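You operate a simulated robot arm through the tools that you are given. There is no shell and no other tool.

The job below is to be done with a simulated robot arm. You get a single attempt, and the scene is never put back.

## Task
Stand the damp sponge before the hair dryer's mouth and blow it dry.
Fine: socket on, dryer on, wait till it is dry, then both off again. Set down upright: pink sponge.
Where things are to end (x, y in the base frame): pink sponge within 0.04 m of [0.45, 0.53].
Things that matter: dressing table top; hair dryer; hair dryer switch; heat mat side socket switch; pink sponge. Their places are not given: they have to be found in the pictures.

It is judged by the outcome, as a careful person would: the job done as asked, and still so three seconds after it is handed in. It fails if anything else is knocked over, pushed out of place, dropped, spilled or broken.

## Robot
A 6-joint arm with a two-finger gripper, fixed in place. Base frame: the origin is on the floor under the middle of its stand, x ahead of it, y to its left, z up; the work surface is at about z = 0.76. Readings come in m, rad, newtons and seconds.
It reaches about 1.572 m from its shoulder. Its first joint turns from -2.897 to 2.897 rad. Payload 2.45 kg.
The TCP is the grasp point between the finger pads, 0.02 m short of the fingertips. In the tool frame z runs along the fingers and y along their closing line. The gripper opens to 0.14 m; its body begins 0.168 m behind the TCP.
Orientation is that of the tool frame in the base frame, as a unit quaternion [w, x, y, z]. With the fingers straight down and closing along the base's y, the tool's x points along the base's -x, its y along +y and its z along -z.

## Interface
- The arm moves only by the tool step_arm. Its argument "rows" is a list of rows, each a list of 3 entries, a list of its own where there are three numbers: the shift along the tool's x, y, z in m, then the turn, a rotation vector about the tool's x, y, z in rad, then the gripper command, from -1 (shut) to 1 (fully open), values between in proportion. In form: [[[tx, ty, tz], [ax, ay, az], fingers], ...]. A call has 1 to 20 rows; each row shifts and turns the commanded pose from where the row before left it, along the tool's axes as they then stand. Each row takes 0.2 s and may step no farther than 0.05 m and 0.15 rad from the row before; otherwise, or with a gripper value out of range, the whole call is refused. Where a pose cannot be reached the arm comes as near as it can. A force on the tool above 90 N (or 10 N above the force at the start of the call, whichever is more), or a blocked arm, ends the call early, and 0.2 s more pass. Each finger travels about 0.045 m/s and halts on what it meets, pressing with about 31 N; the grip force reading is that of the motor and also rises with nothing between the fingers. The clock runs only during rows and for 0.2 s after the last one: add rows that do not move to give the fingers time. It gives the time, the measured TCP pose, the force on the tool (base axes), the opening and the grip force at its end, in the units of the frame above (readings bear some noise), with the torque about the TCP (base axes, N m) and any sound that the robot's microphone picked up, and new pictures: "views" is both (left out), scene, wrist or none.
- Cameras (640 x 400 px; columns grow to the right, rows downward): "scene" is fixed at [0.2208, 0.65, 1.3492]; the picture's right is [-0.67, -0.74, 0.00], its down [-0.44, 0.40, -0.80] and it looks along [0.60, -0.54, -0.59] (base axes); focal length 313 px, centre (320, 200). "wrist" rides on the gripper at [0.078, 0.011, -0.209] in the tool frame; the picture's right is [-0.14, 0.99, 0.00], its down [-0.92, -0.13, -0.37] and it looks along [-0.37, -0.05, 0.93] (tool axes); focal length 280 px, centre (320, 200).
- locate(camera, pixels): for up to 12 pixels [column, row] of the newest picture of that camera ("zoom" is the newest enlarged one), the place [x, y, z] in the base frame of the surface seen there, good to about 0.003 m. It takes no simulated time.
- close_up(camera, box): a new picture of the part [left, top, right, bottom] of that camera's present view, enlarged. It takes no simulated time.
- sign_off(): hands the job in; it is judged then, once.

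Open the gripper and draw the arm clear of the work before you hand the job in, unless the task says otherwise.

The tools are called as name(argument=value, ...) on one line, values as JSON. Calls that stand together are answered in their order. step_arm: Moves the arm, as the interface text tells. Its arguments: {"type":"object","properties":{"rows":{"type":"array","items":{"type":"array"}},"views":{"type":"string","enum":["both","scene","wrist","none"]}},"required":["rows"]} The other tools are called the same way: locate (camera, pixels) gives the place of the surface under pixels of a picture; close_up (camera, box) takes an enlarged picture of a part of a camera's view; sign_off () hands the job in.

At the start:

```text
t: 0.0
tool_pos: [0.6635, 0.4771, 1.1563]
tool_rot: [-0.001, -0.001, 1.0, 0.002]
ft_force: [-0.3, 0.6, -0.7]
wrist_torque: [-0.04, -0.02, -0.01]
opening: 0.1398
finger_force: 0.0
```

scene: 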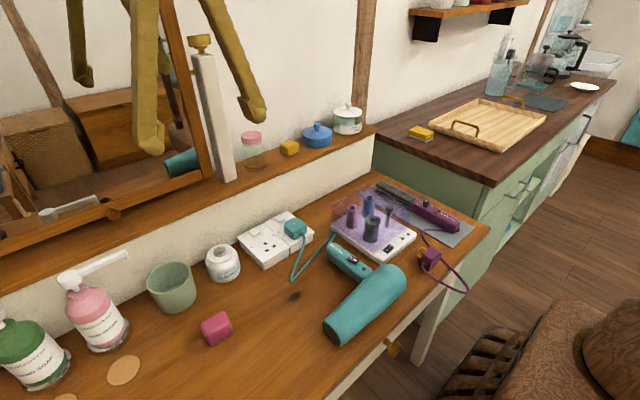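
wrist: 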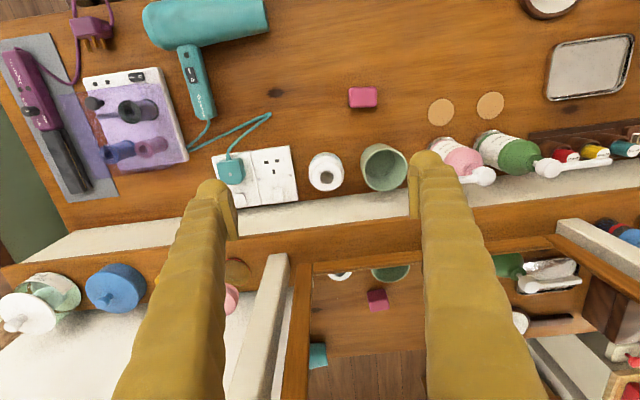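

The scene shows the pink sponge at about (216,328), the teal dryer at (365,300) with its handle at (350,262), and the socket block at (275,240). I'll enlarge these areas and locate key points.

close_up(camera="scene", box=[180, 180, 440, 360])

locate(camera="scene", pixels=[[216, 322], [204, 330], [230, 318], [214, 345], [230, 335], [335, 330], [400, 275], [335, 250], [365, 270], [265, 245], [255, 245], [280, 240]])

close_up(camera="wrist", box=[130, 0, 400, 210])

```text
2.22 times, centred on (310, 270) of scene
```

zoom: 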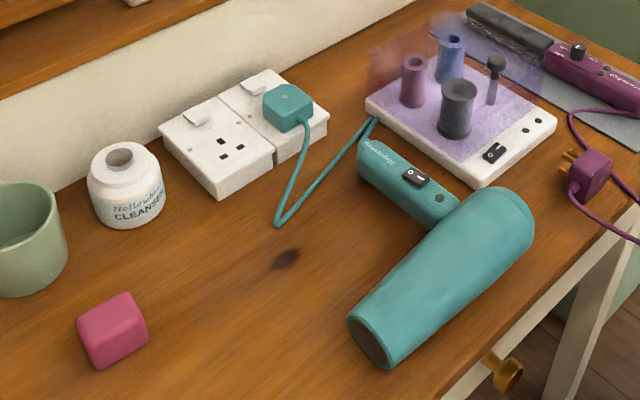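

```text
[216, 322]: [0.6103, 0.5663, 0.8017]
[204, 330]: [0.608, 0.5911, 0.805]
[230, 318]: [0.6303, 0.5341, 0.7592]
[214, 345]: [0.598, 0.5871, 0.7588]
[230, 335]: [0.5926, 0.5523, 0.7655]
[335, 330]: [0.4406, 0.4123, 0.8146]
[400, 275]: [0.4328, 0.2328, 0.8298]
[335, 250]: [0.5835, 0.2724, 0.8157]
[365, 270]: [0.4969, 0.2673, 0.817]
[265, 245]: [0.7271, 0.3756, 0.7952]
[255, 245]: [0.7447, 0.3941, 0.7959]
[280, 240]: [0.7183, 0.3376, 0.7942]
```

```text
1.90 times, centred on (265, 105) of wrist
```

zoom: 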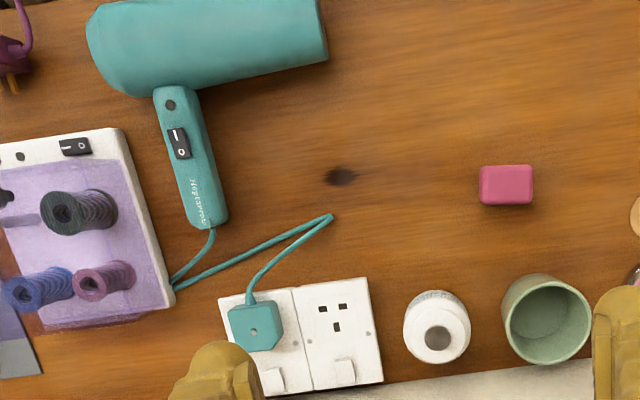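

The double socket has the teal plug in its lower-y half, with the rocker beside it. I'll look closely at the sponge, the socket rockers and the dryer switch.

close_up(camera="scene", box=[230, 200, 320, 270])

close_up(camera="scene", box=[320, 235, 380, 280])

close_up(camera="scene", box=[190, 300, 250, 350])

locate(camera="wrist", pixels=[[352, 90], [374, 90], [374, 105], [352, 105], [363, 97], [205, 75], [204, 68], [207, 80], [190, 50], [200, 105], [265, 10], [150, 20]])

```text
5.71 times, centred on (275, 235) of scene
```

zoom: 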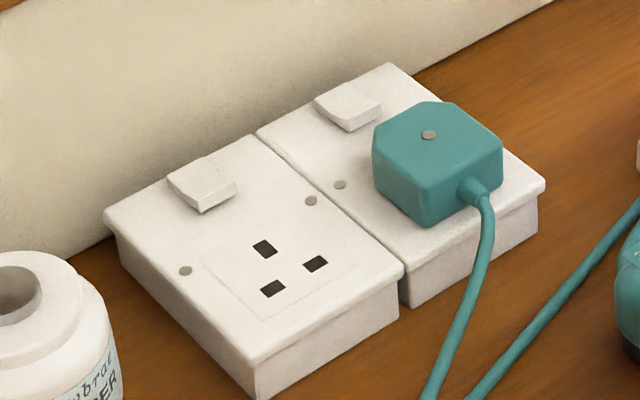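

```text
8.89 times, centred on (350, 258) of scene
```

zoom: 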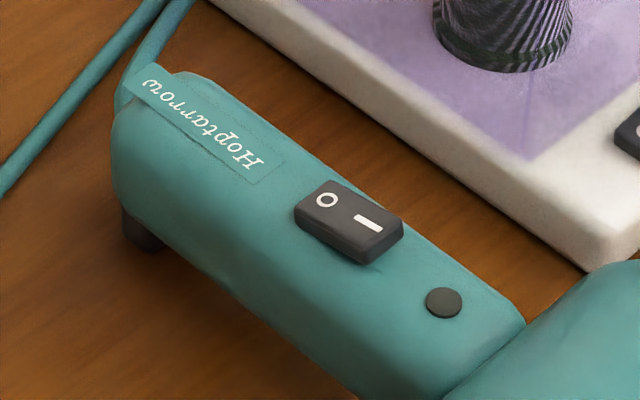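

```text
8.00 times, centred on (220, 325) of scene
```

zoom: 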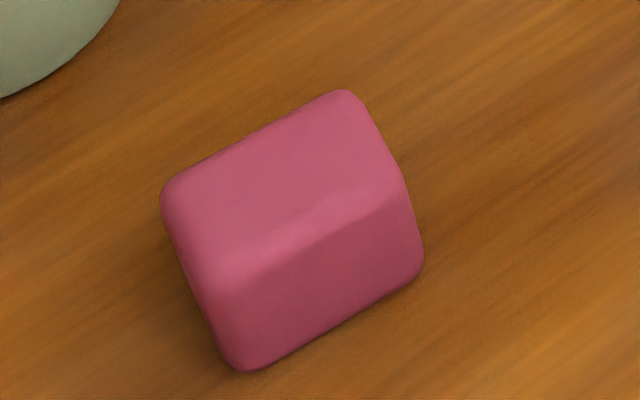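

```text
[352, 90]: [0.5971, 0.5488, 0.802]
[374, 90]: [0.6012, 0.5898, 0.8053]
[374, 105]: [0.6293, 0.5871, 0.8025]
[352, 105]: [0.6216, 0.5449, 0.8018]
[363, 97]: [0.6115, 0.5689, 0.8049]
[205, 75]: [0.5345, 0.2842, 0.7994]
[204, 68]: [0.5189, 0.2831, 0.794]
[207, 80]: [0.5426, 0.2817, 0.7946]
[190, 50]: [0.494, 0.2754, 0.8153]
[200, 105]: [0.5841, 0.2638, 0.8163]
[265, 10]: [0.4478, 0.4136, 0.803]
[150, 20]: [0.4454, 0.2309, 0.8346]
```

The sponge is about 0.05 (y) × 0.04 (x) × 0.045 tall, centred near (0.612, 0.568) with its top at z≈0.805. I move above it to z≈0.97 and check alignment.

step_arm(rows=[[[0.017, 0.03, 0.04], [0, 0, 0], 1], [[0.017, 0.03, 0.04], [0, 0, 0], 1], [[0.017, 0.03, 0.04], [0, 0, 0], 1], [[0, 0, 0.04], [0, 0, 0], 1], [[0, 0, 0.03], [0, 0, 0], 1], [[0, 0, 0], [0, 0, 0], 1]])

```text
refused: row 1 steps farther than a row can; nothing moved
```

The refusal shows that each row is limited by its total step of 0.05 m, so I repeat with smaller steps.

step_arm(rows=[[[0.013, 0.023, 0.035], [0, 0, 0], 1], [[0.013, 0.023, 0.035], [0, 0, 0], 1], [[0.013, 0.023, 0.035], [0, 0, 0], 1], [[0.013, 0.022, 0.035], [0, 0, 0], 1], [[0, 0, 0.04], [0, 0, 0], 1], [[0, 0, 0], [0, 0, 0], 1]])

```text
t: 1.4
tool_pos: [0.6083, 0.5701, 0.9763]
tool_rot: [0.001, -0.001, 1.0, 0.002]
ft_force: [0.1, -0.3, -1.3]
wrist_torque: [0.0, 0.02, 0.01]
opening: 0.1398
finger_force: 0.0
```

scene: 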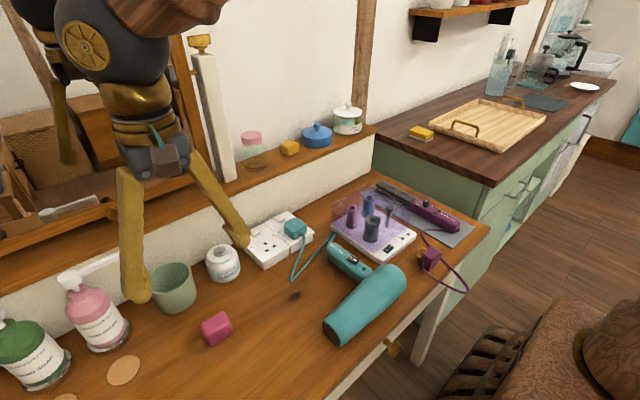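
wrist: 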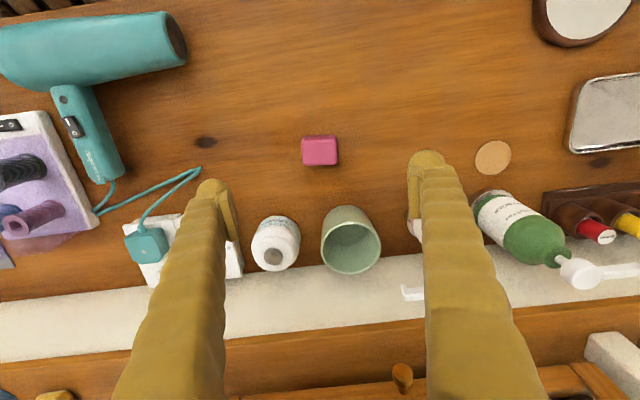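

The wrist picture shows the sponge at (320,150) with free space on both sides; the cup is behind it at (350,240). I measure the sponge's edges, the cup and the dryer mouth again.

locate(camera="wrist", pixels=[[304, 150], [335, 150], [320, 138], [320, 158], [304, 138], [335, 138], [350, 210], [323, 235], [177, 35], [170, 15], [180, 60], [120, 45]])

close_up(camera="wrist", box=[270, 110, 370, 180])

close_up(camera="wrist", box=[30, 70, 140, 200])

```text
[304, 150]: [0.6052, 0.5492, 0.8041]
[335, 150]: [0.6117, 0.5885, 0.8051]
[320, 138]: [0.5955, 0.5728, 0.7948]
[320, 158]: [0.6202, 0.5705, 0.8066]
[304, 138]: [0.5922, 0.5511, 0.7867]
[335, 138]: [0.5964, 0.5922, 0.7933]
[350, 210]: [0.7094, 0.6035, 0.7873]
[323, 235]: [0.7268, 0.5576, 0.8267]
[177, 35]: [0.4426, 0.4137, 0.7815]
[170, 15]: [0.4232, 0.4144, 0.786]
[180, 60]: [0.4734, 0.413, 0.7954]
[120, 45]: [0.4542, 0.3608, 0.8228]
```

```text
5.71 times, centred on (320, 145) of wrist
```

zoom: 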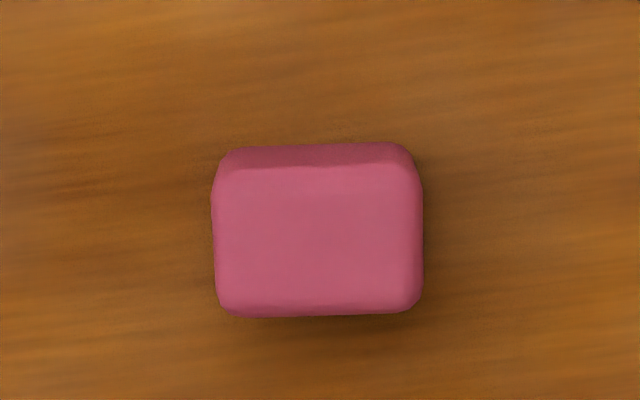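

```text
3.08 times, centred on (85, 135) of wrist
```

zoom: 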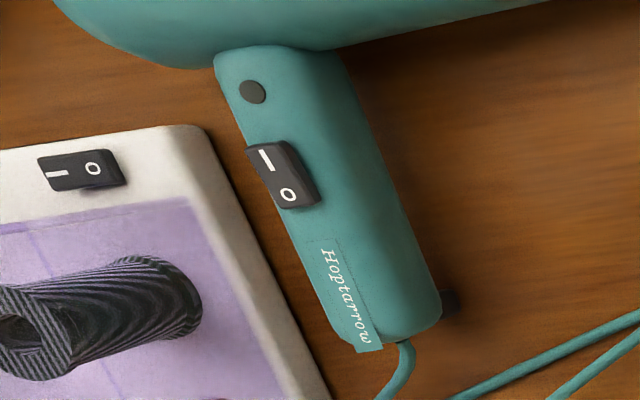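

The sponge centre is about (0.610, 0.570), right under the TCP. I descend to z≈0.788 with the fingers open, then close.

step_arm(rows=[[[-0.001, 0, 0.04], [0, 0, 0], 0.5], [[-0.001, 0, 0.04], [0, 0, 0], 0.3], [[0, 0, 0.04], [0, 0, 0], 0.3], [[0, 0, 0.035], [0, 0, 0], 0.3], [[0, 0, 0.02], [0, 0, 0], 0.3], [[0, 0, 0.012], [0, 0, 0], 0.3], [[0, 0, 0], [0, 0, 0], 0.3], [[0, 0, 0], [0, 0, 0], 0.3]])

```text
t: 3.2
tool_pos: [0.6133, 0.5695, 0.7888]
tool_rot: [-0.001, -0.001, 1.0, 0.002]
ft_force: [0.0, -0.6, -0.5]
wrist_torque: [-0.01, -0.01, 0.04]
opening: 0.0908
finger_force: 0.1
```

scene: 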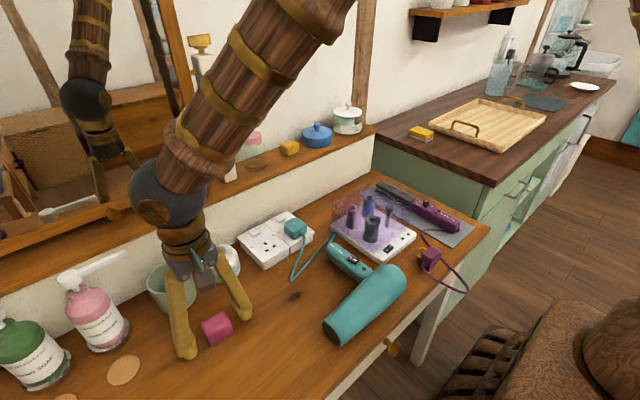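
wrist: 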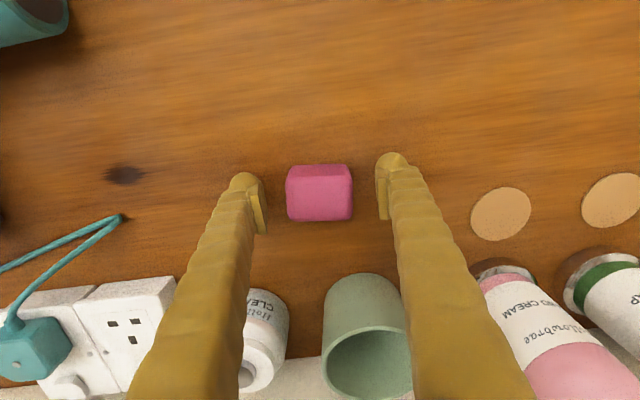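

The fingers straddle the sponge at (319,192). I close them and wait for the grip to settle.

step_arm(rows=[[[0, 0, 0], [0, 0, 0], 0], [[0, 0, 0], [0, 0, 0], -0.4], [[0, 0, 0], [0, 0, 0], -1], [[0, 0, 0], [0, 0, 0], -1], [[0, 0, 0], [0, 0, 0], -1], [[0, 0, 0], [0, 0, 0], -1]])

```text
t: 4.6
tool_pos: [0.6122, 0.5685, 0.7892]
tool_rot: [0.0, -0.001, 1.0, 0.002]
ft_force: [-0.4, -0.3, -0.4]
wrist_torque: [-0.04, 0.02, -0.02]
opening: 0.0485
finger_force: 30.9
```

scene: 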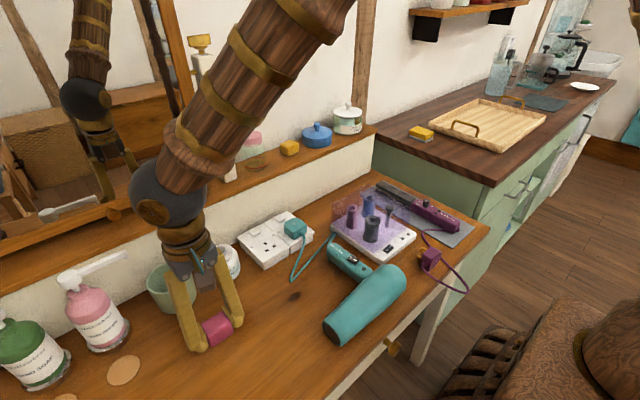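
wrist: 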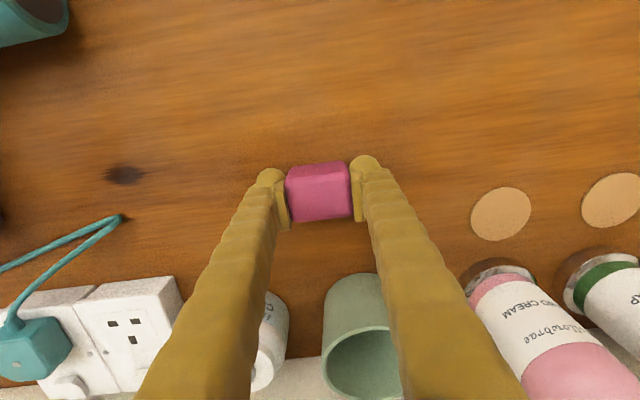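

The grip holds at 0.0485 m with 31 N. I lift the sponge to about z 0.86 and carry it toward (0.45, 0.53).

step_arm(rows=[[[0, 0, -0.02], [0, 0, 0], -1], [[0, 0, -0.03], [0, 0, 0], -1], [[0, 0, -0.03], [0, 0, 0], -1], [[0.03, -0.007, 0], [0, 0, 0], -1], [[0.033, -0.008, 0], [0, 0, 0], -1], [[0.033, -0.008, 0], [0, 0, 0], -1], [[0.033, -0.008, 0], [0, 0, 0], -1], [[0.031, -0.008, 0], [0, 0, 0], -1], [[0, 0, 0], [0, 0, 0], -1], [[0, 0, 0], [0, 0, 0], -1]])

```text
t: 6.8
tool_pos: [0.451, 0.5284, 0.8679]
tool_rot: [-0.001, -0.001, 1.0, 0.002]
ft_force: [-0.2, -0.3, -0.3]
wrist_torque: [-0.01, 0.02, 0.0]
opening: 0.0484
finger_force: 30.9
```

scene: 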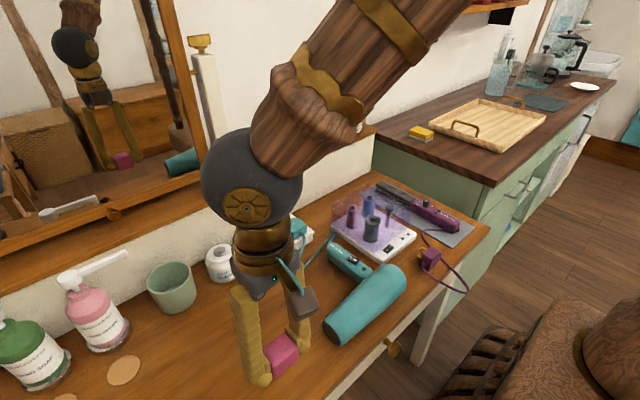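
wrist: 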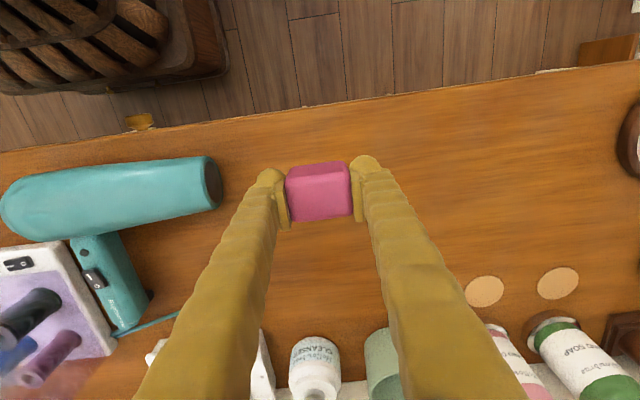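

The sponge is held level over (0.451, 0.528), in front of the dryer mouth at (212,182). I lower it to the z it was grasped at, slowly for the last part.

step_arm(rows=[[[0, 0, 0.03], [0, 0, 0], -1], [[0, 0, 0.025], [0, 0, 0], -1], [[0, 0, 0.013], [0, 0, 0], -1], [[0, 0, 0.005], [0, 0, 0], -1], [[0, 0, 0.004], [0, 0, 0], -1], [[0, 0, 0.0015], [0, 0, 0], -1], [[0, 0, 0], [0, 0, 0], -1], [[0, 0, 0], [0, 0, 0], -1]])

```text
t: 8.6
tool_pos: [0.4544, 0.5302, 0.7901]
tool_rot: [0.0, -0.001, 1.0, 0.001]
ft_force: [-0.5, 0.4, 0.4]
wrist_torque: [0.01, -0.03, 0.03]
opening: 0.0479
finger_force: 31.4
```

scene: 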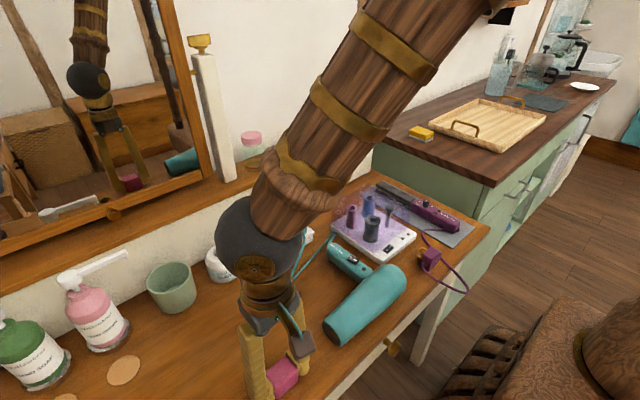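
wrist: 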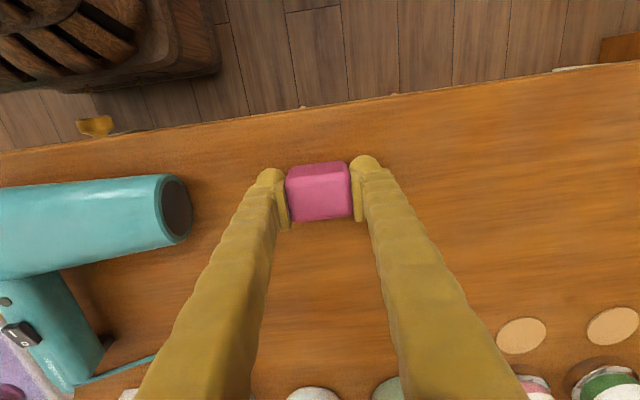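

The command is about 1.5 mm above the original resting height, so I lower that last bit and then open the fingers gently.

step_arm(rows=[[[0, 0, 0.0012], [0, 0, 0], -1], [[0, 0, 0], [0, 0, 0], -1], [[0, 0, 0], [0, 0, 0], -0.25], [[0, 0, 0], [0, 0, 0], -0.1], [[0, 0, 0], [0, 0, 0], 0.1], [[0, 0, 0], [0, 0, 0], 0.3], [[0, 0, 0], [0, 0, 0], 0.3], [[0, 0, 0], [0, 0, 0], 0.3], [[0, 0, 0], [0, 0, 0], 0.3]])

```text
t: 10.6
tool_pos: [0.4532, 0.5295, 0.7889]
tool_rot: [0.0, -0.001, 1.0, 0.002]
ft_force: [0.1, 0.5, 0.0]
wrist_torque: [-0.03, -0.02, -0.02]
opening: 0.0909
finger_force: 0.0
```

scene: 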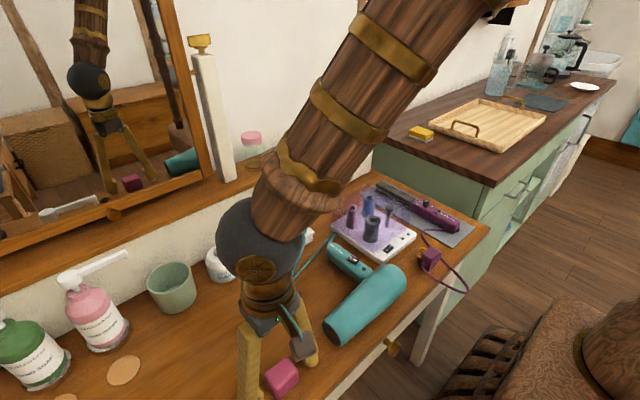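
wrist: 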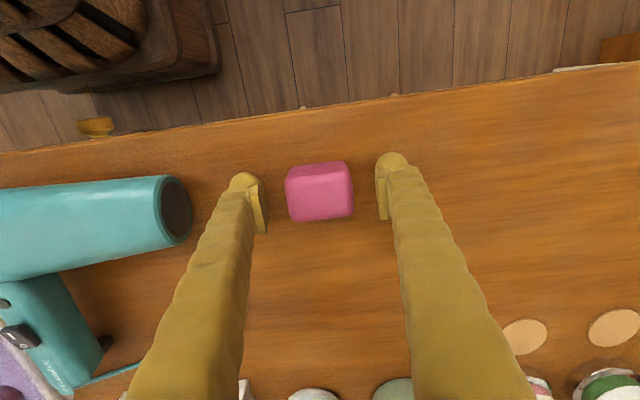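

The sponge stands free at (319,191). I measure it and raise the arm straight up.

locate(camera="wrist", pixels=[[319, 205], [290, 205], [350, 205], [185, 210], [175, 190]])

step_arm(rows=[[[0, 0, -0.03], [0, 0, 0], 0.3], [[0, 0, -0.045], [0, 0, 0], 0.3], [[0, 0, -0.045], [0, 0, 0], 0.3], [[0, 0, -0.045], [0, 0, 0], 0.0], [[0, 0, -0.045], [0, 0, 0], -0.5], [[-0.03, -0.02, -0.02], [0, 0, 0], -1], [[-0.035, -0.03, 0], [0, 0, 0], -1], [[-0.035, -0.03, 0], [0, 0, 0], -1], [[-0.035, -0.03, 0], [0, 0, 0], -1], [[-0.02, -0.03, 0], [0, 0, 0], -1], [[0, -0.03, 0], [0, 0, 0], -1], [[0, 0, 0], [0, 0, 0], -1]])

```text
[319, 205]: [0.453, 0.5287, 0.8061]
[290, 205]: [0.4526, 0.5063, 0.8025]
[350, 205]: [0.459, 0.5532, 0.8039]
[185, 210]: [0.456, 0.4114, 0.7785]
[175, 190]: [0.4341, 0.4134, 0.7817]
```

```text
t: 13.2
tool_pos: [0.6064, 0.3586, 1.0182]
tool_rot: [0.001, -0.001, 1.0, 0.002]
ft_force: [1.2, 1.0, -0.2]
wrist_torque: [-0.02, 0.01, 0.0]
opening: 0.0003
finger_force: 29.0
```

scene: 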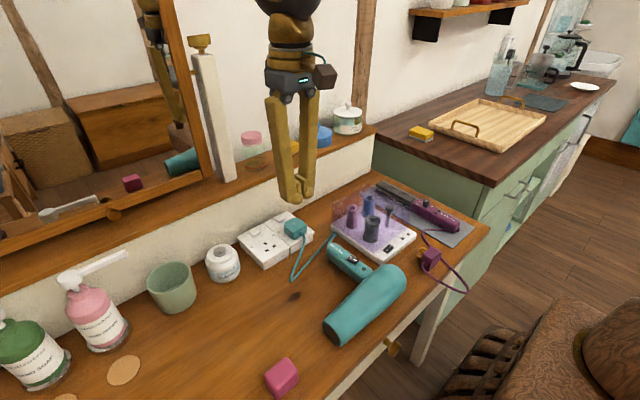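
wrist: 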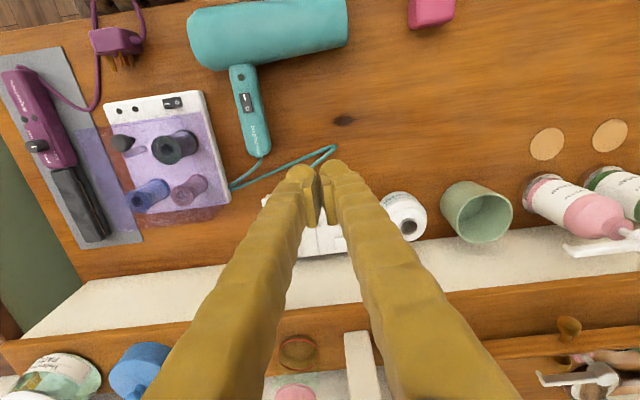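

The sponge stays upright at (282,378). Now I take an enlarged scene view of the sockets to place the rocker near the teal plug.

close_up(camera="scene", box=[230, 200, 320, 270])

locate(camera="zoom", pixels=[[348, 105], [335, 98], [362, 112], [340, 108], [355, 96], [350, 90], [348, 122], [200, 183], [190, 200], [300, 130], [340, 165], [430, 135]])

```text
5.71 times, centred on (275, 235) of scene
```

zoom: 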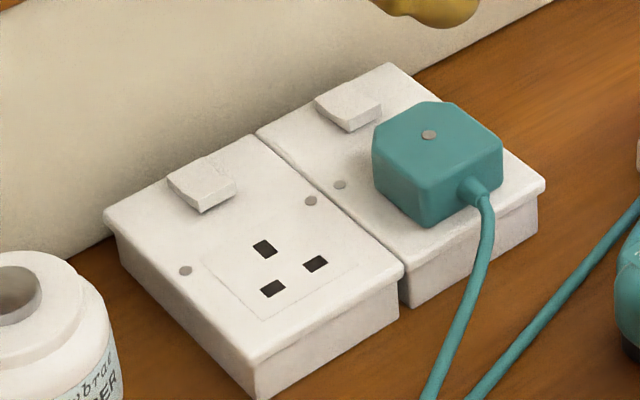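

```text
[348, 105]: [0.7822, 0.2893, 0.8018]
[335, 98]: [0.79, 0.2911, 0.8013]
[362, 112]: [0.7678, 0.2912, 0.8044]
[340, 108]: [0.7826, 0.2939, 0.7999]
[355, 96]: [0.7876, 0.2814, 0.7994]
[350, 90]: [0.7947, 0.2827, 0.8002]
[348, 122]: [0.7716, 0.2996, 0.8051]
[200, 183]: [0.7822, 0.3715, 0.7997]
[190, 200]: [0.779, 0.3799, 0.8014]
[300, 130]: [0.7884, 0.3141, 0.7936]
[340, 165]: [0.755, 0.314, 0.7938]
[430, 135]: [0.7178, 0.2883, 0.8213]
```

Both rockers have their front end (x≈0.77) higher (z≈0.805) than their back end (x≈0.795, z≈0.80); the switch for the plugged half is at (0.782, 0.290). I check the fingertip's size and the clearance to the shelf, wall and plug.

close_up(camera="scene", box=[250, 140, 350, 210])

locate(camera="scene", pixels=[[262, 178], [255, 200], [300, 160], [226, 178], [288, 200], [297, 198], [306, 195], [290, 188], [310, 187], [252, 150], [318, 137], [235, 222]])

close_up(camera="wrist", box=[230, 140, 410, 300])

```text
5.71 times, centred on (300, 175) of scene
```

zoom: 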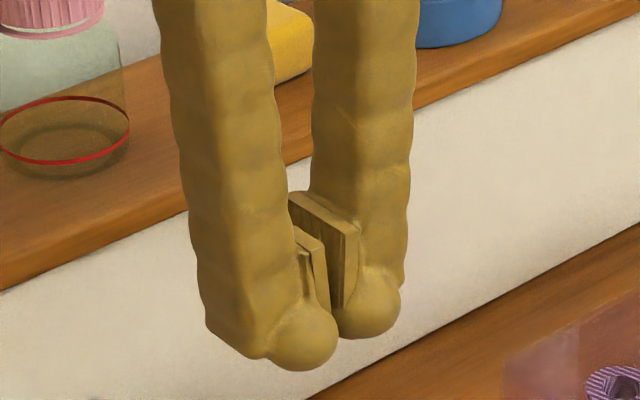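

```text
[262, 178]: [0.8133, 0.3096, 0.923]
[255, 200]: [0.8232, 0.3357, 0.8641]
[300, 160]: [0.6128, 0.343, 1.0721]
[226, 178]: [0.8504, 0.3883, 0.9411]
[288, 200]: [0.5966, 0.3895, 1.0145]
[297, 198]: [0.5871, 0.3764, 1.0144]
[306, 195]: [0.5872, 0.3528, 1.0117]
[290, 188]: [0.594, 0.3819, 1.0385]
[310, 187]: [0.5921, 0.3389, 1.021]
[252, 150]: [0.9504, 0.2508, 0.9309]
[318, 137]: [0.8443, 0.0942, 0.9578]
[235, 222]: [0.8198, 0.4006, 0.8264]
```

```text
2.50 times, centred on (320, 220) of wrist
```

zoom: 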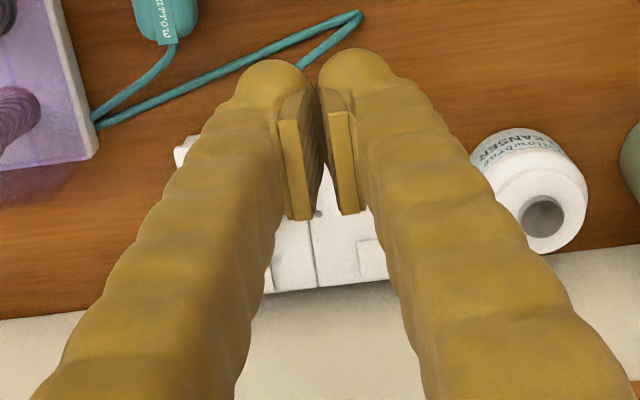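

The ledge front is at x≈0.813, z≈0.92, and the fingers end in two rounded tips. I measure the tips and the gripper body to aim a single tip at the rocker.

close_up(camera="scene", box=[280, 180, 328, 210])

locate(camera="scene", pixels=[[285, 85], [300, 80], [290, 65], [288, 40], [275, 80], [312, 85], [250, 165], [288, 148], [208, 130], [205, 60], [195, 15], [325, 75]])

```text
13.33 times, centred on (304, 195) of scene
```

zoom: 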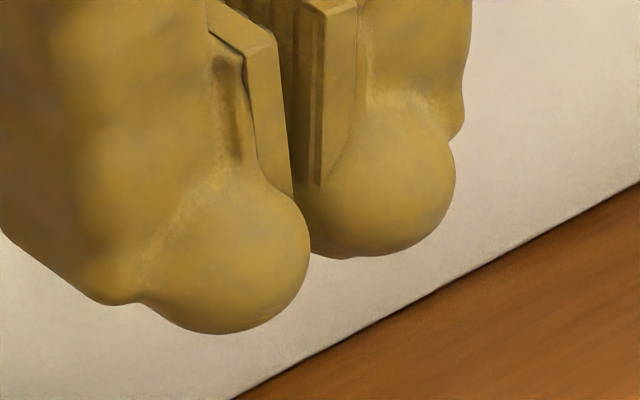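

```text
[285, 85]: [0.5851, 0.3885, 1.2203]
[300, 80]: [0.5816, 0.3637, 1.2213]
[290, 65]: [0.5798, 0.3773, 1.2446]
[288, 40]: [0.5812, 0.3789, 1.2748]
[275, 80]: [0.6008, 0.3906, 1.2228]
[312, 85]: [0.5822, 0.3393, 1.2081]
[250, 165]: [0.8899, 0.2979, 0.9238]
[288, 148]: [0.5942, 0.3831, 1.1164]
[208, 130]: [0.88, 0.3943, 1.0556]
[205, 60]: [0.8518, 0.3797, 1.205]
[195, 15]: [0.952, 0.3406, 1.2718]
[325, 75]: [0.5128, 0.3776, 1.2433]
```

The gripper body is slim (≈0.035 m radius), so a straight-down press fits. I locate the surfaces of the two tip balls to know their offsets from the TCP.

locate(camera="zoom", pixels=[[235, 260], [230, 328], [165, 300], [305, 260], [380, 190], [370, 250], [450, 190], [320, 230], [265, 190], [80, 270], [300, 200], [440, 130]])

```text
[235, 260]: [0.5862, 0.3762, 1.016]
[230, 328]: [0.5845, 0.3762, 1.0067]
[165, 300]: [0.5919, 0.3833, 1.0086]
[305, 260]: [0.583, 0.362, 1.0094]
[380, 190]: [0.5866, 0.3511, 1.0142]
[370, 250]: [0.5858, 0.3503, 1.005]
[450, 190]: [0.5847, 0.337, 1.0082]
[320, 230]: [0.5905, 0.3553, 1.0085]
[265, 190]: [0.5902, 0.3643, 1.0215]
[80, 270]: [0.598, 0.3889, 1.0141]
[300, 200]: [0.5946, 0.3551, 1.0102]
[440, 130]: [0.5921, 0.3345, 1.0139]
```

The ball tips sit about 0.0135 m toward −x and ±0.0125 m in y from the TCP, with their bottoms ≈0.019 m below it. I move to about (0.7865, 0.278, 0.90), putting the +y tip over the rocker's raised front end at (0.772, 0.290).

step_arm(rows=[[[-0.036, -0.016, 0], [0, 0, 0], -1], [[-0.036, -0.016, 0], [0, 0, 0], -1], [[-0.036, -0.016, 0], [0, 0, 0], -1], [[-0.036, -0.016, 0], [0, 0, 0], -1], [[-0.034, -0.017, 0], [0, 0, 0], -1], [[0, 0, 0.04], [0, 0, 0], -1], [[0, 0, 0.04], [0, 0, 0], -1], [[0, 0, 0.035], [0, 0, 0], -1], [[0, 0, 0], [0, 0, 0], -1], [[0, 0, 0], [0, 0, 0], -1]])

```text
t: 15.4
tool_pos: [0.7883, 0.2774, 0.9036]
tool_rot: [0.0, -0.001, 1.0, 0.002]
ft_force: [0.4, 0.4, -0.1]
wrist_torque: [0.04, -0.01, 0.0]
opening: 0.0
finger_force: 29.9
```

scene: 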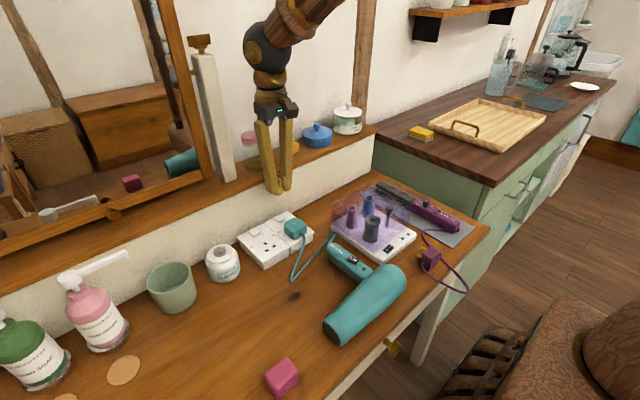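
wrist: 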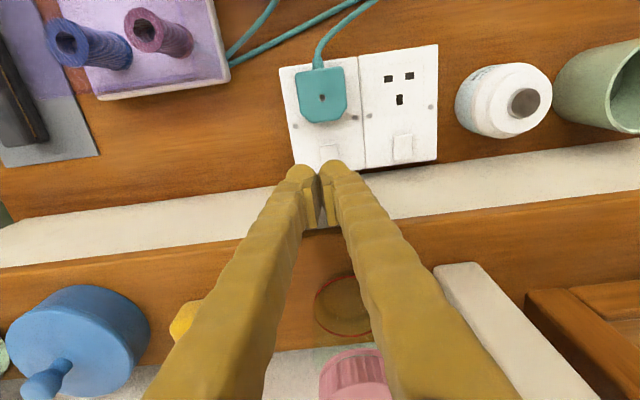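

The fingers are above the socket with the rocker visible at wrist (330,152). I check the alignment of tip and rocker in enlarged views.

close_up(camera="wrist", box=[260, 80, 400, 240])

close_up(camera="scene", box=[240, 170, 320, 240])

locate(camera="wrist", pixels=[[330, 148], [321, 148], [341, 148], [330, 158], [402, 146], [393, 140], [411, 140], [402, 160], [338, 165], [302, 168]])

locate(camera="zoom", pixels=[[265, 150], [262, 178], [380, 150], [320, 290], [305, 285], [340, 300]])

```text
2.50 times, centred on (330, 160) of wrist
```

zoom: 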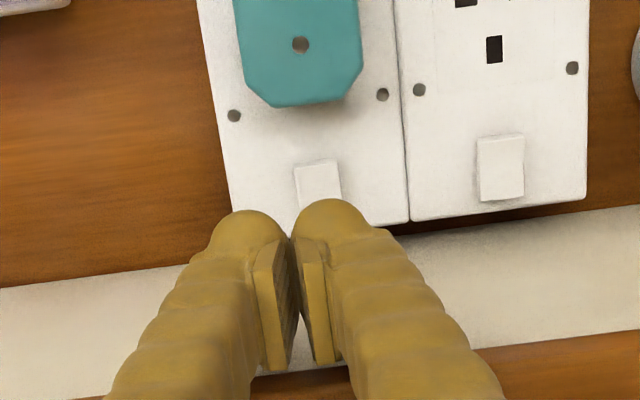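

```text
5.71 times, centred on (280, 205) of scene
```

zoom: 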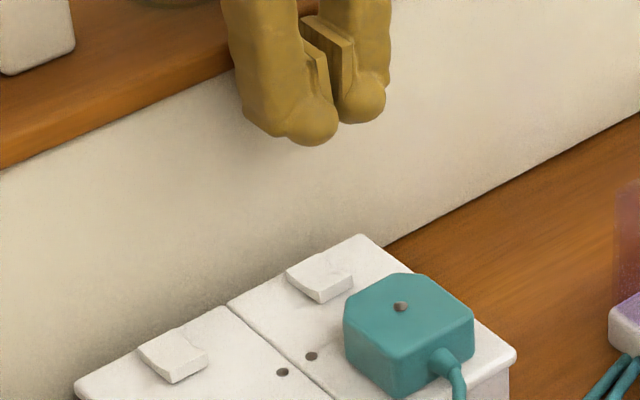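

```text
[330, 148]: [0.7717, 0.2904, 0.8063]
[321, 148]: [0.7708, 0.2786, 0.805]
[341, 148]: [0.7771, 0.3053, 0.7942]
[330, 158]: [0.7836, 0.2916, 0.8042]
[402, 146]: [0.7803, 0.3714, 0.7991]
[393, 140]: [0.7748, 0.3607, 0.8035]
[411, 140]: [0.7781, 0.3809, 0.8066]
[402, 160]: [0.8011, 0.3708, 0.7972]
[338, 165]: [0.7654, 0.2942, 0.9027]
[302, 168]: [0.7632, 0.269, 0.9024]
```

```text
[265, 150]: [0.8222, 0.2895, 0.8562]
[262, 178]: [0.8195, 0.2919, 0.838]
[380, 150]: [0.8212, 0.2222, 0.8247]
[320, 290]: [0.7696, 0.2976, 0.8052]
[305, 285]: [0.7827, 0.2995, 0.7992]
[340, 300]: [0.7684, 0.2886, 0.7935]
```

The +y tip (centre ≈ (0.773, 0.291)) lines up with the rocker, which spans y 0.279–0.300 with its front edge at x≈0.768. I lower to just above contact, then in small steps.

step_arm(rows=[[[0.001, 0, 0.03], [0, 0, 0], -1], [[0, 0, 0.025], [0, 0, 0], -1], [[0, 0, 0.01], [0, 0, 0], -1], [[0, 0, 0.006], [0, 0, 0], -1], [[0, 0, 0.004], [0, 0, 0], -1], [[0, 0, 0], [0, 0, 0], -1]])

close_up(camera="scene", box=[250, 190, 310, 240])

```text
t: 16.8
tool_pos: [0.7835, 0.2799, 0.8298]
tool_rot: [0.0, -0.001, 1.0, 0.001]
ft_force: [0.7, 0.2, -0.4]
wrist_torque: [-0.01, -0.03, 0.03]
opening: 0.0
finger_force: 29.2
```

scene: 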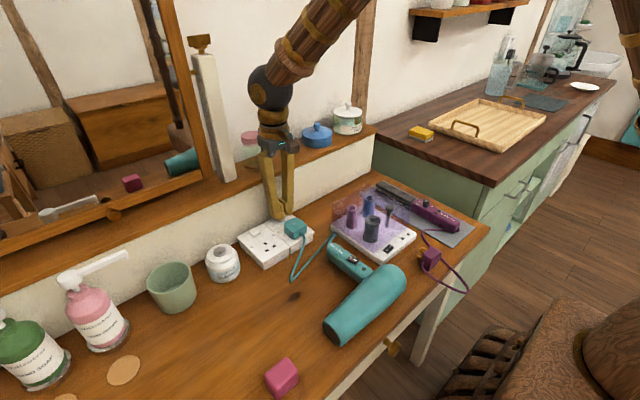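
wrist: 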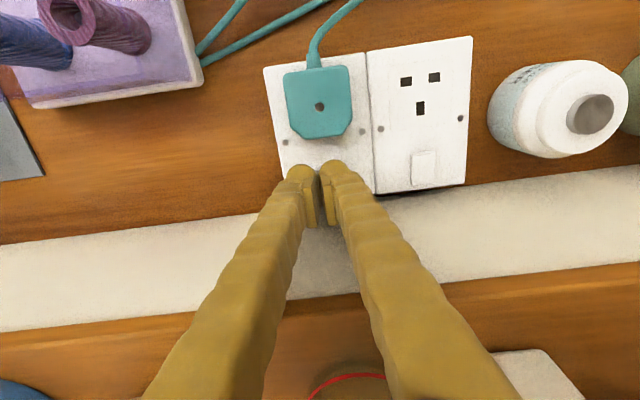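

```text
8.00 times, centred on (280, 215) of scene
```

zoom: 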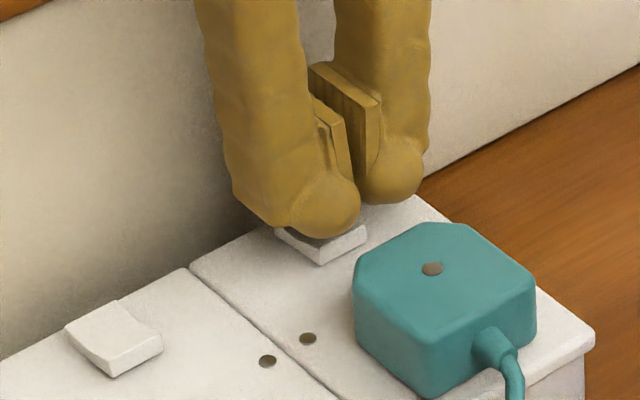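

The tip hovers just over the rocker. I check the tip's place against the rocker's front edge before pressing.

locate(camera="zoom", pixels=[[325, 205], [320, 236], [320, 250], [362, 232], [285, 235], [340, 243], [380, 170], [300, 245]])

```text
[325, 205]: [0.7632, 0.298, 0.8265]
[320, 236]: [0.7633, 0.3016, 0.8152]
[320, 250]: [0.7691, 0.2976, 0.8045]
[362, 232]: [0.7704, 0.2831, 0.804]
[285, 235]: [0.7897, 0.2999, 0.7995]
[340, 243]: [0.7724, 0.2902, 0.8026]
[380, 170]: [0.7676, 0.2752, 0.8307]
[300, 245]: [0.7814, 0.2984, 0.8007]
```

The tip centre is about (0.770, 0.294) with its bottom at z≈0.810, just above the raised end at 0.805. I nudge −2 mm in y and press down in 2 mm steps.

step_arm(rows=[[[0, -0.002, 0.002], [0, 0, 0], -1], [[0, 0, 0.002], [0, 0, 0], -1], [[0, 0, 0.002], [0, 0, 0], -1], [[0, 0, 0.002], [0, 0, 0], -1], [[0, 0, 0], [0, 0, 0], -1]], views="scene")

close_up(camera="scene", box=[250, 190, 310, 240])

```text
t: 18.0
tool_pos: [0.786, 0.2773, 0.8242]
tool_rot: [0.002, 0.0, 1.0, 0.001]
ft_force: [-11.9, -4.2, 44.0]
wrist_torque: [0.32, 0.43, 0.17]
opening: 0.0
finger_force: 29.7
```

scene: 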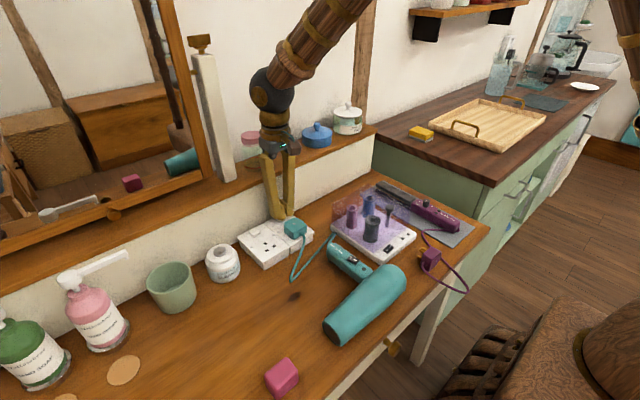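

```text
8.00 times, centred on (280, 215) of scene
```

zoom: 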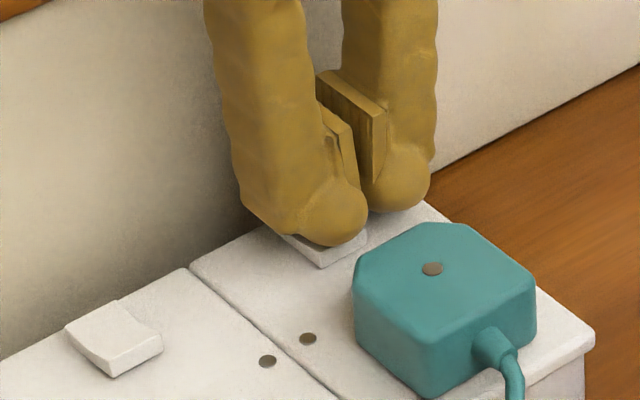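

The force rose to 44 N and the rocker's front lip looks lower now. I lift off a few centimetres to see whether it has flipped.

step_arm(rows=[[[0, 0, -0.01], [0, 0, 0], -1], [[0, 0, -0.03], [0, 0, 0], -1], [[0, 0, -0.04], [0, 0, 0], -1], [[0, 0, 0], [0, 0, 0], -1]])

close_up(camera="scene", box=[250, 190, 310, 240])

locate(camera="zoom", pixels=[[320, 240], [320, 250], [362, 232], [285, 230], [340, 230], [300, 235], [350, 235], [310, 220], [340, 215]])

```text
t: 19.0
tool_pos: [0.7841, 0.2768, 0.8997]
tool_rot: [0.0, -0.001, 1.0, 0.002]
ft_force: [-0.7, 0.2, 0.0]
wrist_torque: [-0.01, 0.02, -0.02]
opening: 0.0
finger_force: 29.3
```

scene: 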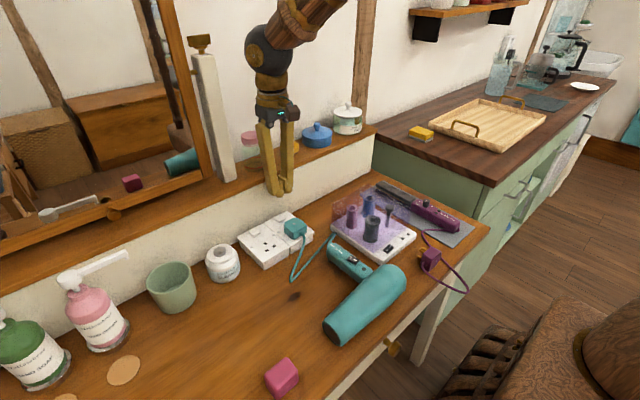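
wrist: 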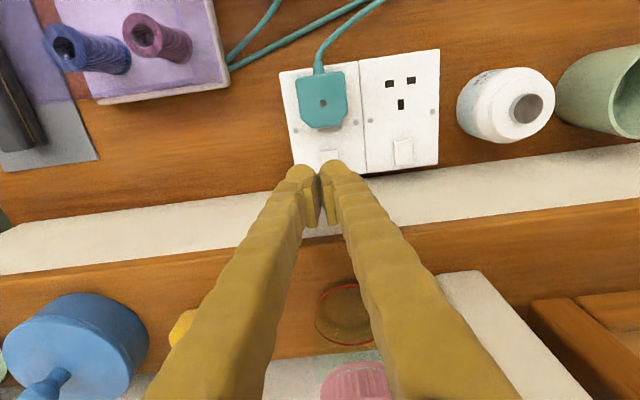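

```text
8.00 times, centred on (280, 215) of scene
```

zoom: 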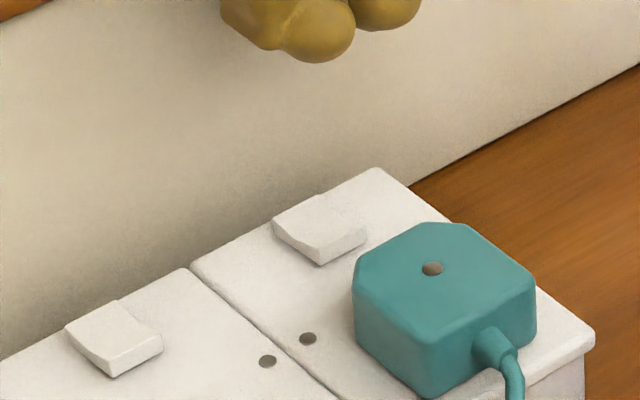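

```text
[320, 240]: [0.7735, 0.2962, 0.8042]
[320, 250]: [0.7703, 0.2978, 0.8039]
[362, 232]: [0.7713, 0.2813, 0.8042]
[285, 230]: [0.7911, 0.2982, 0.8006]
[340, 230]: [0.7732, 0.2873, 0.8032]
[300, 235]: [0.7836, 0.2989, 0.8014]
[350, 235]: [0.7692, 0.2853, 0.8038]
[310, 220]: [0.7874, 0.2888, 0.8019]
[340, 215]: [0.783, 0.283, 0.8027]
```

The rocker is still front-up (z 0.804 vs 0.8006); the torque puts the contact about 4 mm from the TCP in x, near the pivot, so the flat finger bottom bridged it. I'll lean the palm back (toward −x) by 0.4 rad so only the front tip touches, and check the plug's back edge for clearance.

locate(camera="wrist", pixels=[[322, 124], [335, 122], [310, 122], [345, 115], [322, 130], [322, 138]])

step_arm(rows=[[[0, 0, 0], [0, -0.1333, 0], -1], [[0, 0, 0], [0, -0.1333, 0], -1], [[0, 0, 0], [0, -0.1334, 0], -1], [[0, 0, 0], [0, 0, 0], -1], [[0, 0, 0], [0, 0, 0], -1]])

close_up(camera="scene", box=[245, 170, 315, 240])

```text
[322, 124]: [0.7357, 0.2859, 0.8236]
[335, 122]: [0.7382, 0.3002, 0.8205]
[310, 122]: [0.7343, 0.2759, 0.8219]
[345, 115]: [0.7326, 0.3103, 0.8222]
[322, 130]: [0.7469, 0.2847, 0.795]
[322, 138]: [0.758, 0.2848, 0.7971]
```

```text
t: 20.2
tool_pos: [0.7849, 0.2783, 0.8996]
tool_rot: [0.199, -0.001, 0.98, 0.002]
ft_force: [0.4, 0.7, 0.9]
wrist_torque: [-0.05, 0.0, -0.01]
opening: 0.0
finger_force: 29.0
```

scene: 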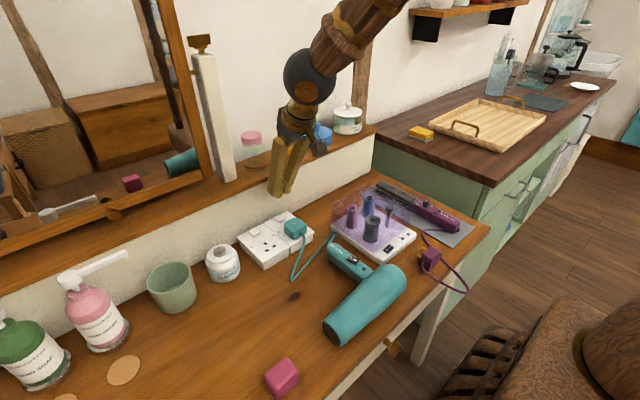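
wrist: 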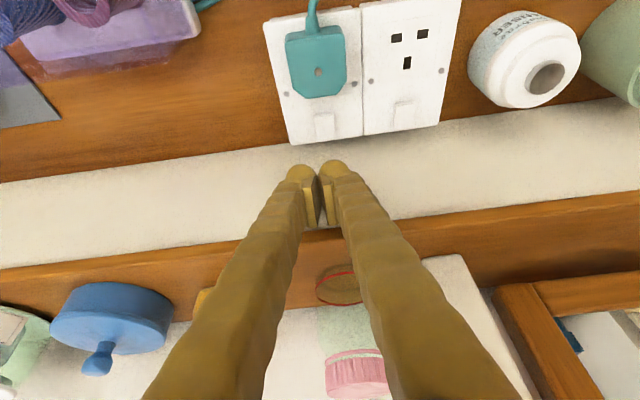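

```text
5.71 times, centred on (280, 205) of scene
```

zoom: 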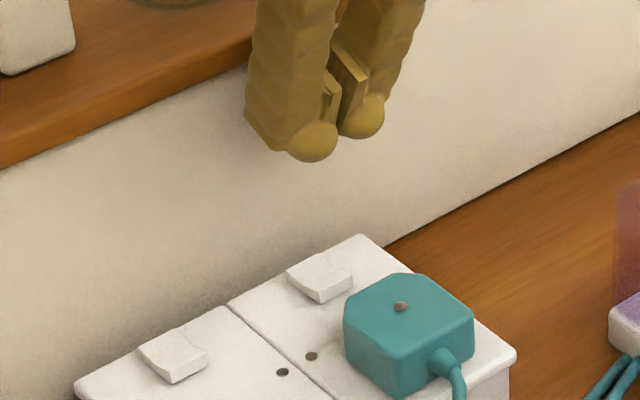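

The plug's back edge is at x≈0.740, so there is ample room. I bring the leaned tip to about 1 cm above the rocker's front end.

step_arm(rows=[[[0.0102, 0, 0.018], [0, 0, 0], -1], [[0.0101, 0, 0.018], [0, 0, 0], -1], [[0.0101, 0, 0.018], [0, 0, 0], -1], [[0, 0, 0], [0, 0, 0], -1], [[0, 0, 0], [0, 0, 0], -1]])

close_up(camera="scene", box=[250, 190, 310, 240])

locate(camera="zoom", pixels=[[325, 210], [320, 236], [320, 250], [362, 232], [285, 235], [340, 243]])

```text
t: 21.4
tool_pos: [0.778, 0.2768, 0.8398]
tool_rot: [0.199, 0.0, 0.98, 0.002]
ft_force: [-0.2, -1.4, 0.6]
wrist_torque: [0.0, 0.02, -0.03]
opening: 0.0001
finger_force: 30.1
```

scene: 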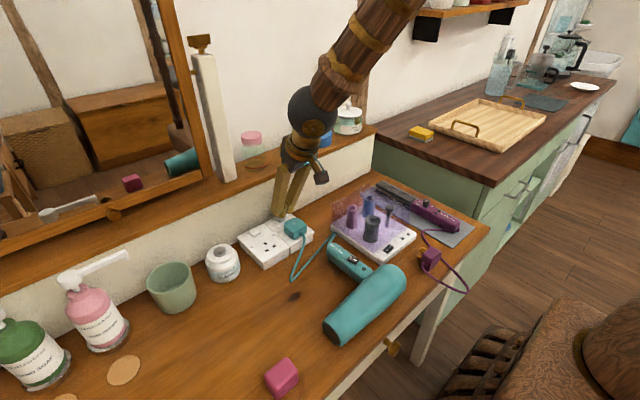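
wrist: 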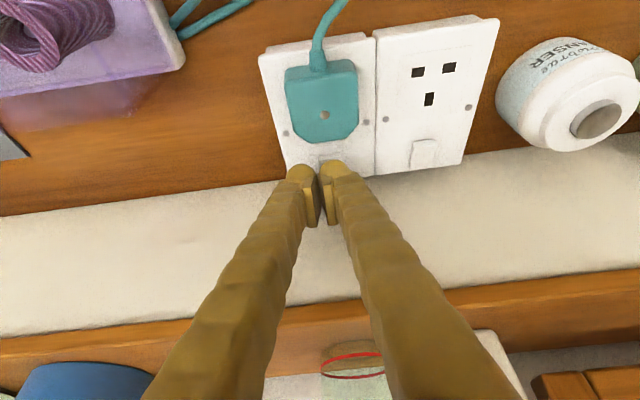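

```text
8.00 times, centred on (280, 215) of scene
```

zoom: 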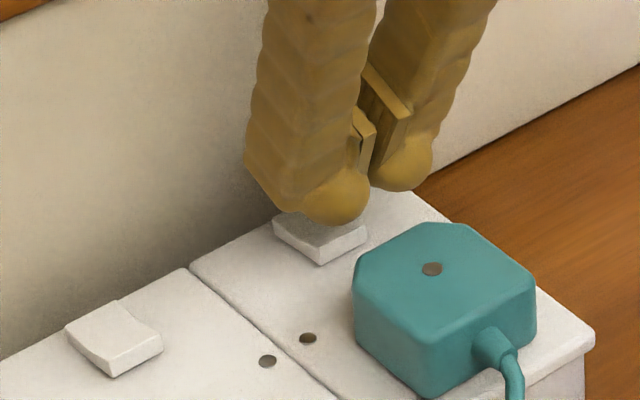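

```text
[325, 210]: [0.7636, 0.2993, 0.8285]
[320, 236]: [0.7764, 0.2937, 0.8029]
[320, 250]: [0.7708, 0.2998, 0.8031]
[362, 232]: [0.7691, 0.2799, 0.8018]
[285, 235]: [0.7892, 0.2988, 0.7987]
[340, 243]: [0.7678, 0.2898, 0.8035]
```

The tip centre is about (0.770, 0.295) with its bottom at z≈0.812. I nudge −3 mm in y and press straight down about 11 mm in small steps.

step_arm(rows=[[[0.00117, -0.003, 0.00276], [0, 0, 0], -1], [[0.00117, 0, 0.00276], [0, 0, 0], -1], [[0.00078, 0, 0.00184], [0, 0, 0], -1], [[0.00058, 0, 0.00138], [0, 0, 0], -1], [[0.00058, 0, 0.00138], [0, 0, 0], -1], [[0, 0, 0], [0, 0, 0], -1]])

close_up(camera="scene", box=[250, 190, 310, 240])

```text
t: 22.8
tool_pos: [0.7777, 0.2744, 0.8276]
tool_rot: [0.2, 0.0, 0.98, 0.002]
ft_force: [-0.2, 0.8, 0.1]
wrist_torque: [0.05, 0.01, 0.01]
opening: 0.0
finger_force: 29.3
```

scene: 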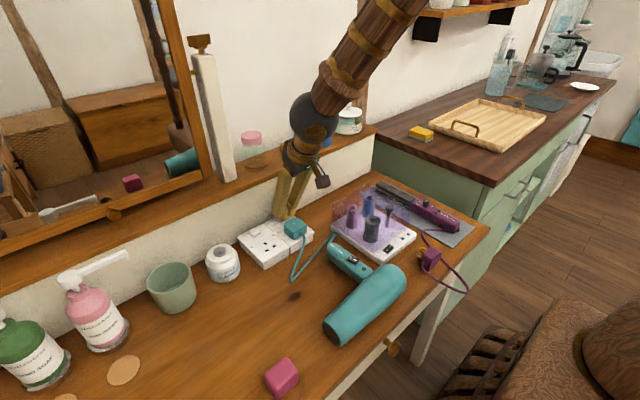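
wrist: 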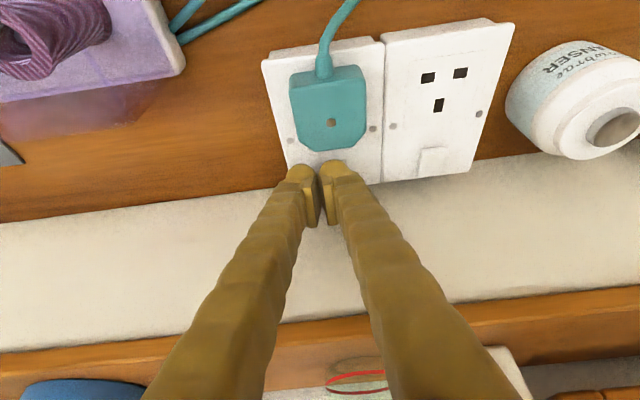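

```text
8.00 times, centred on (280, 215) of scene
```

zoom: 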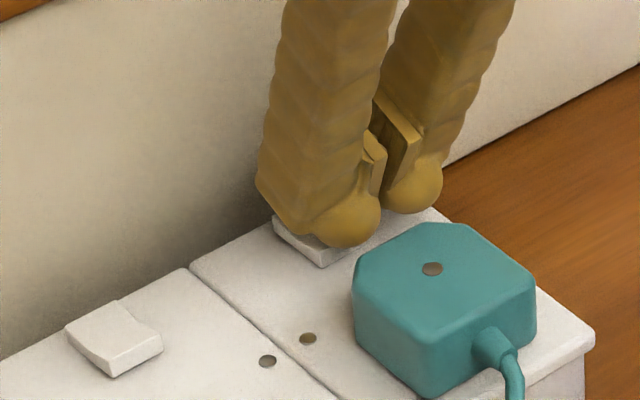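

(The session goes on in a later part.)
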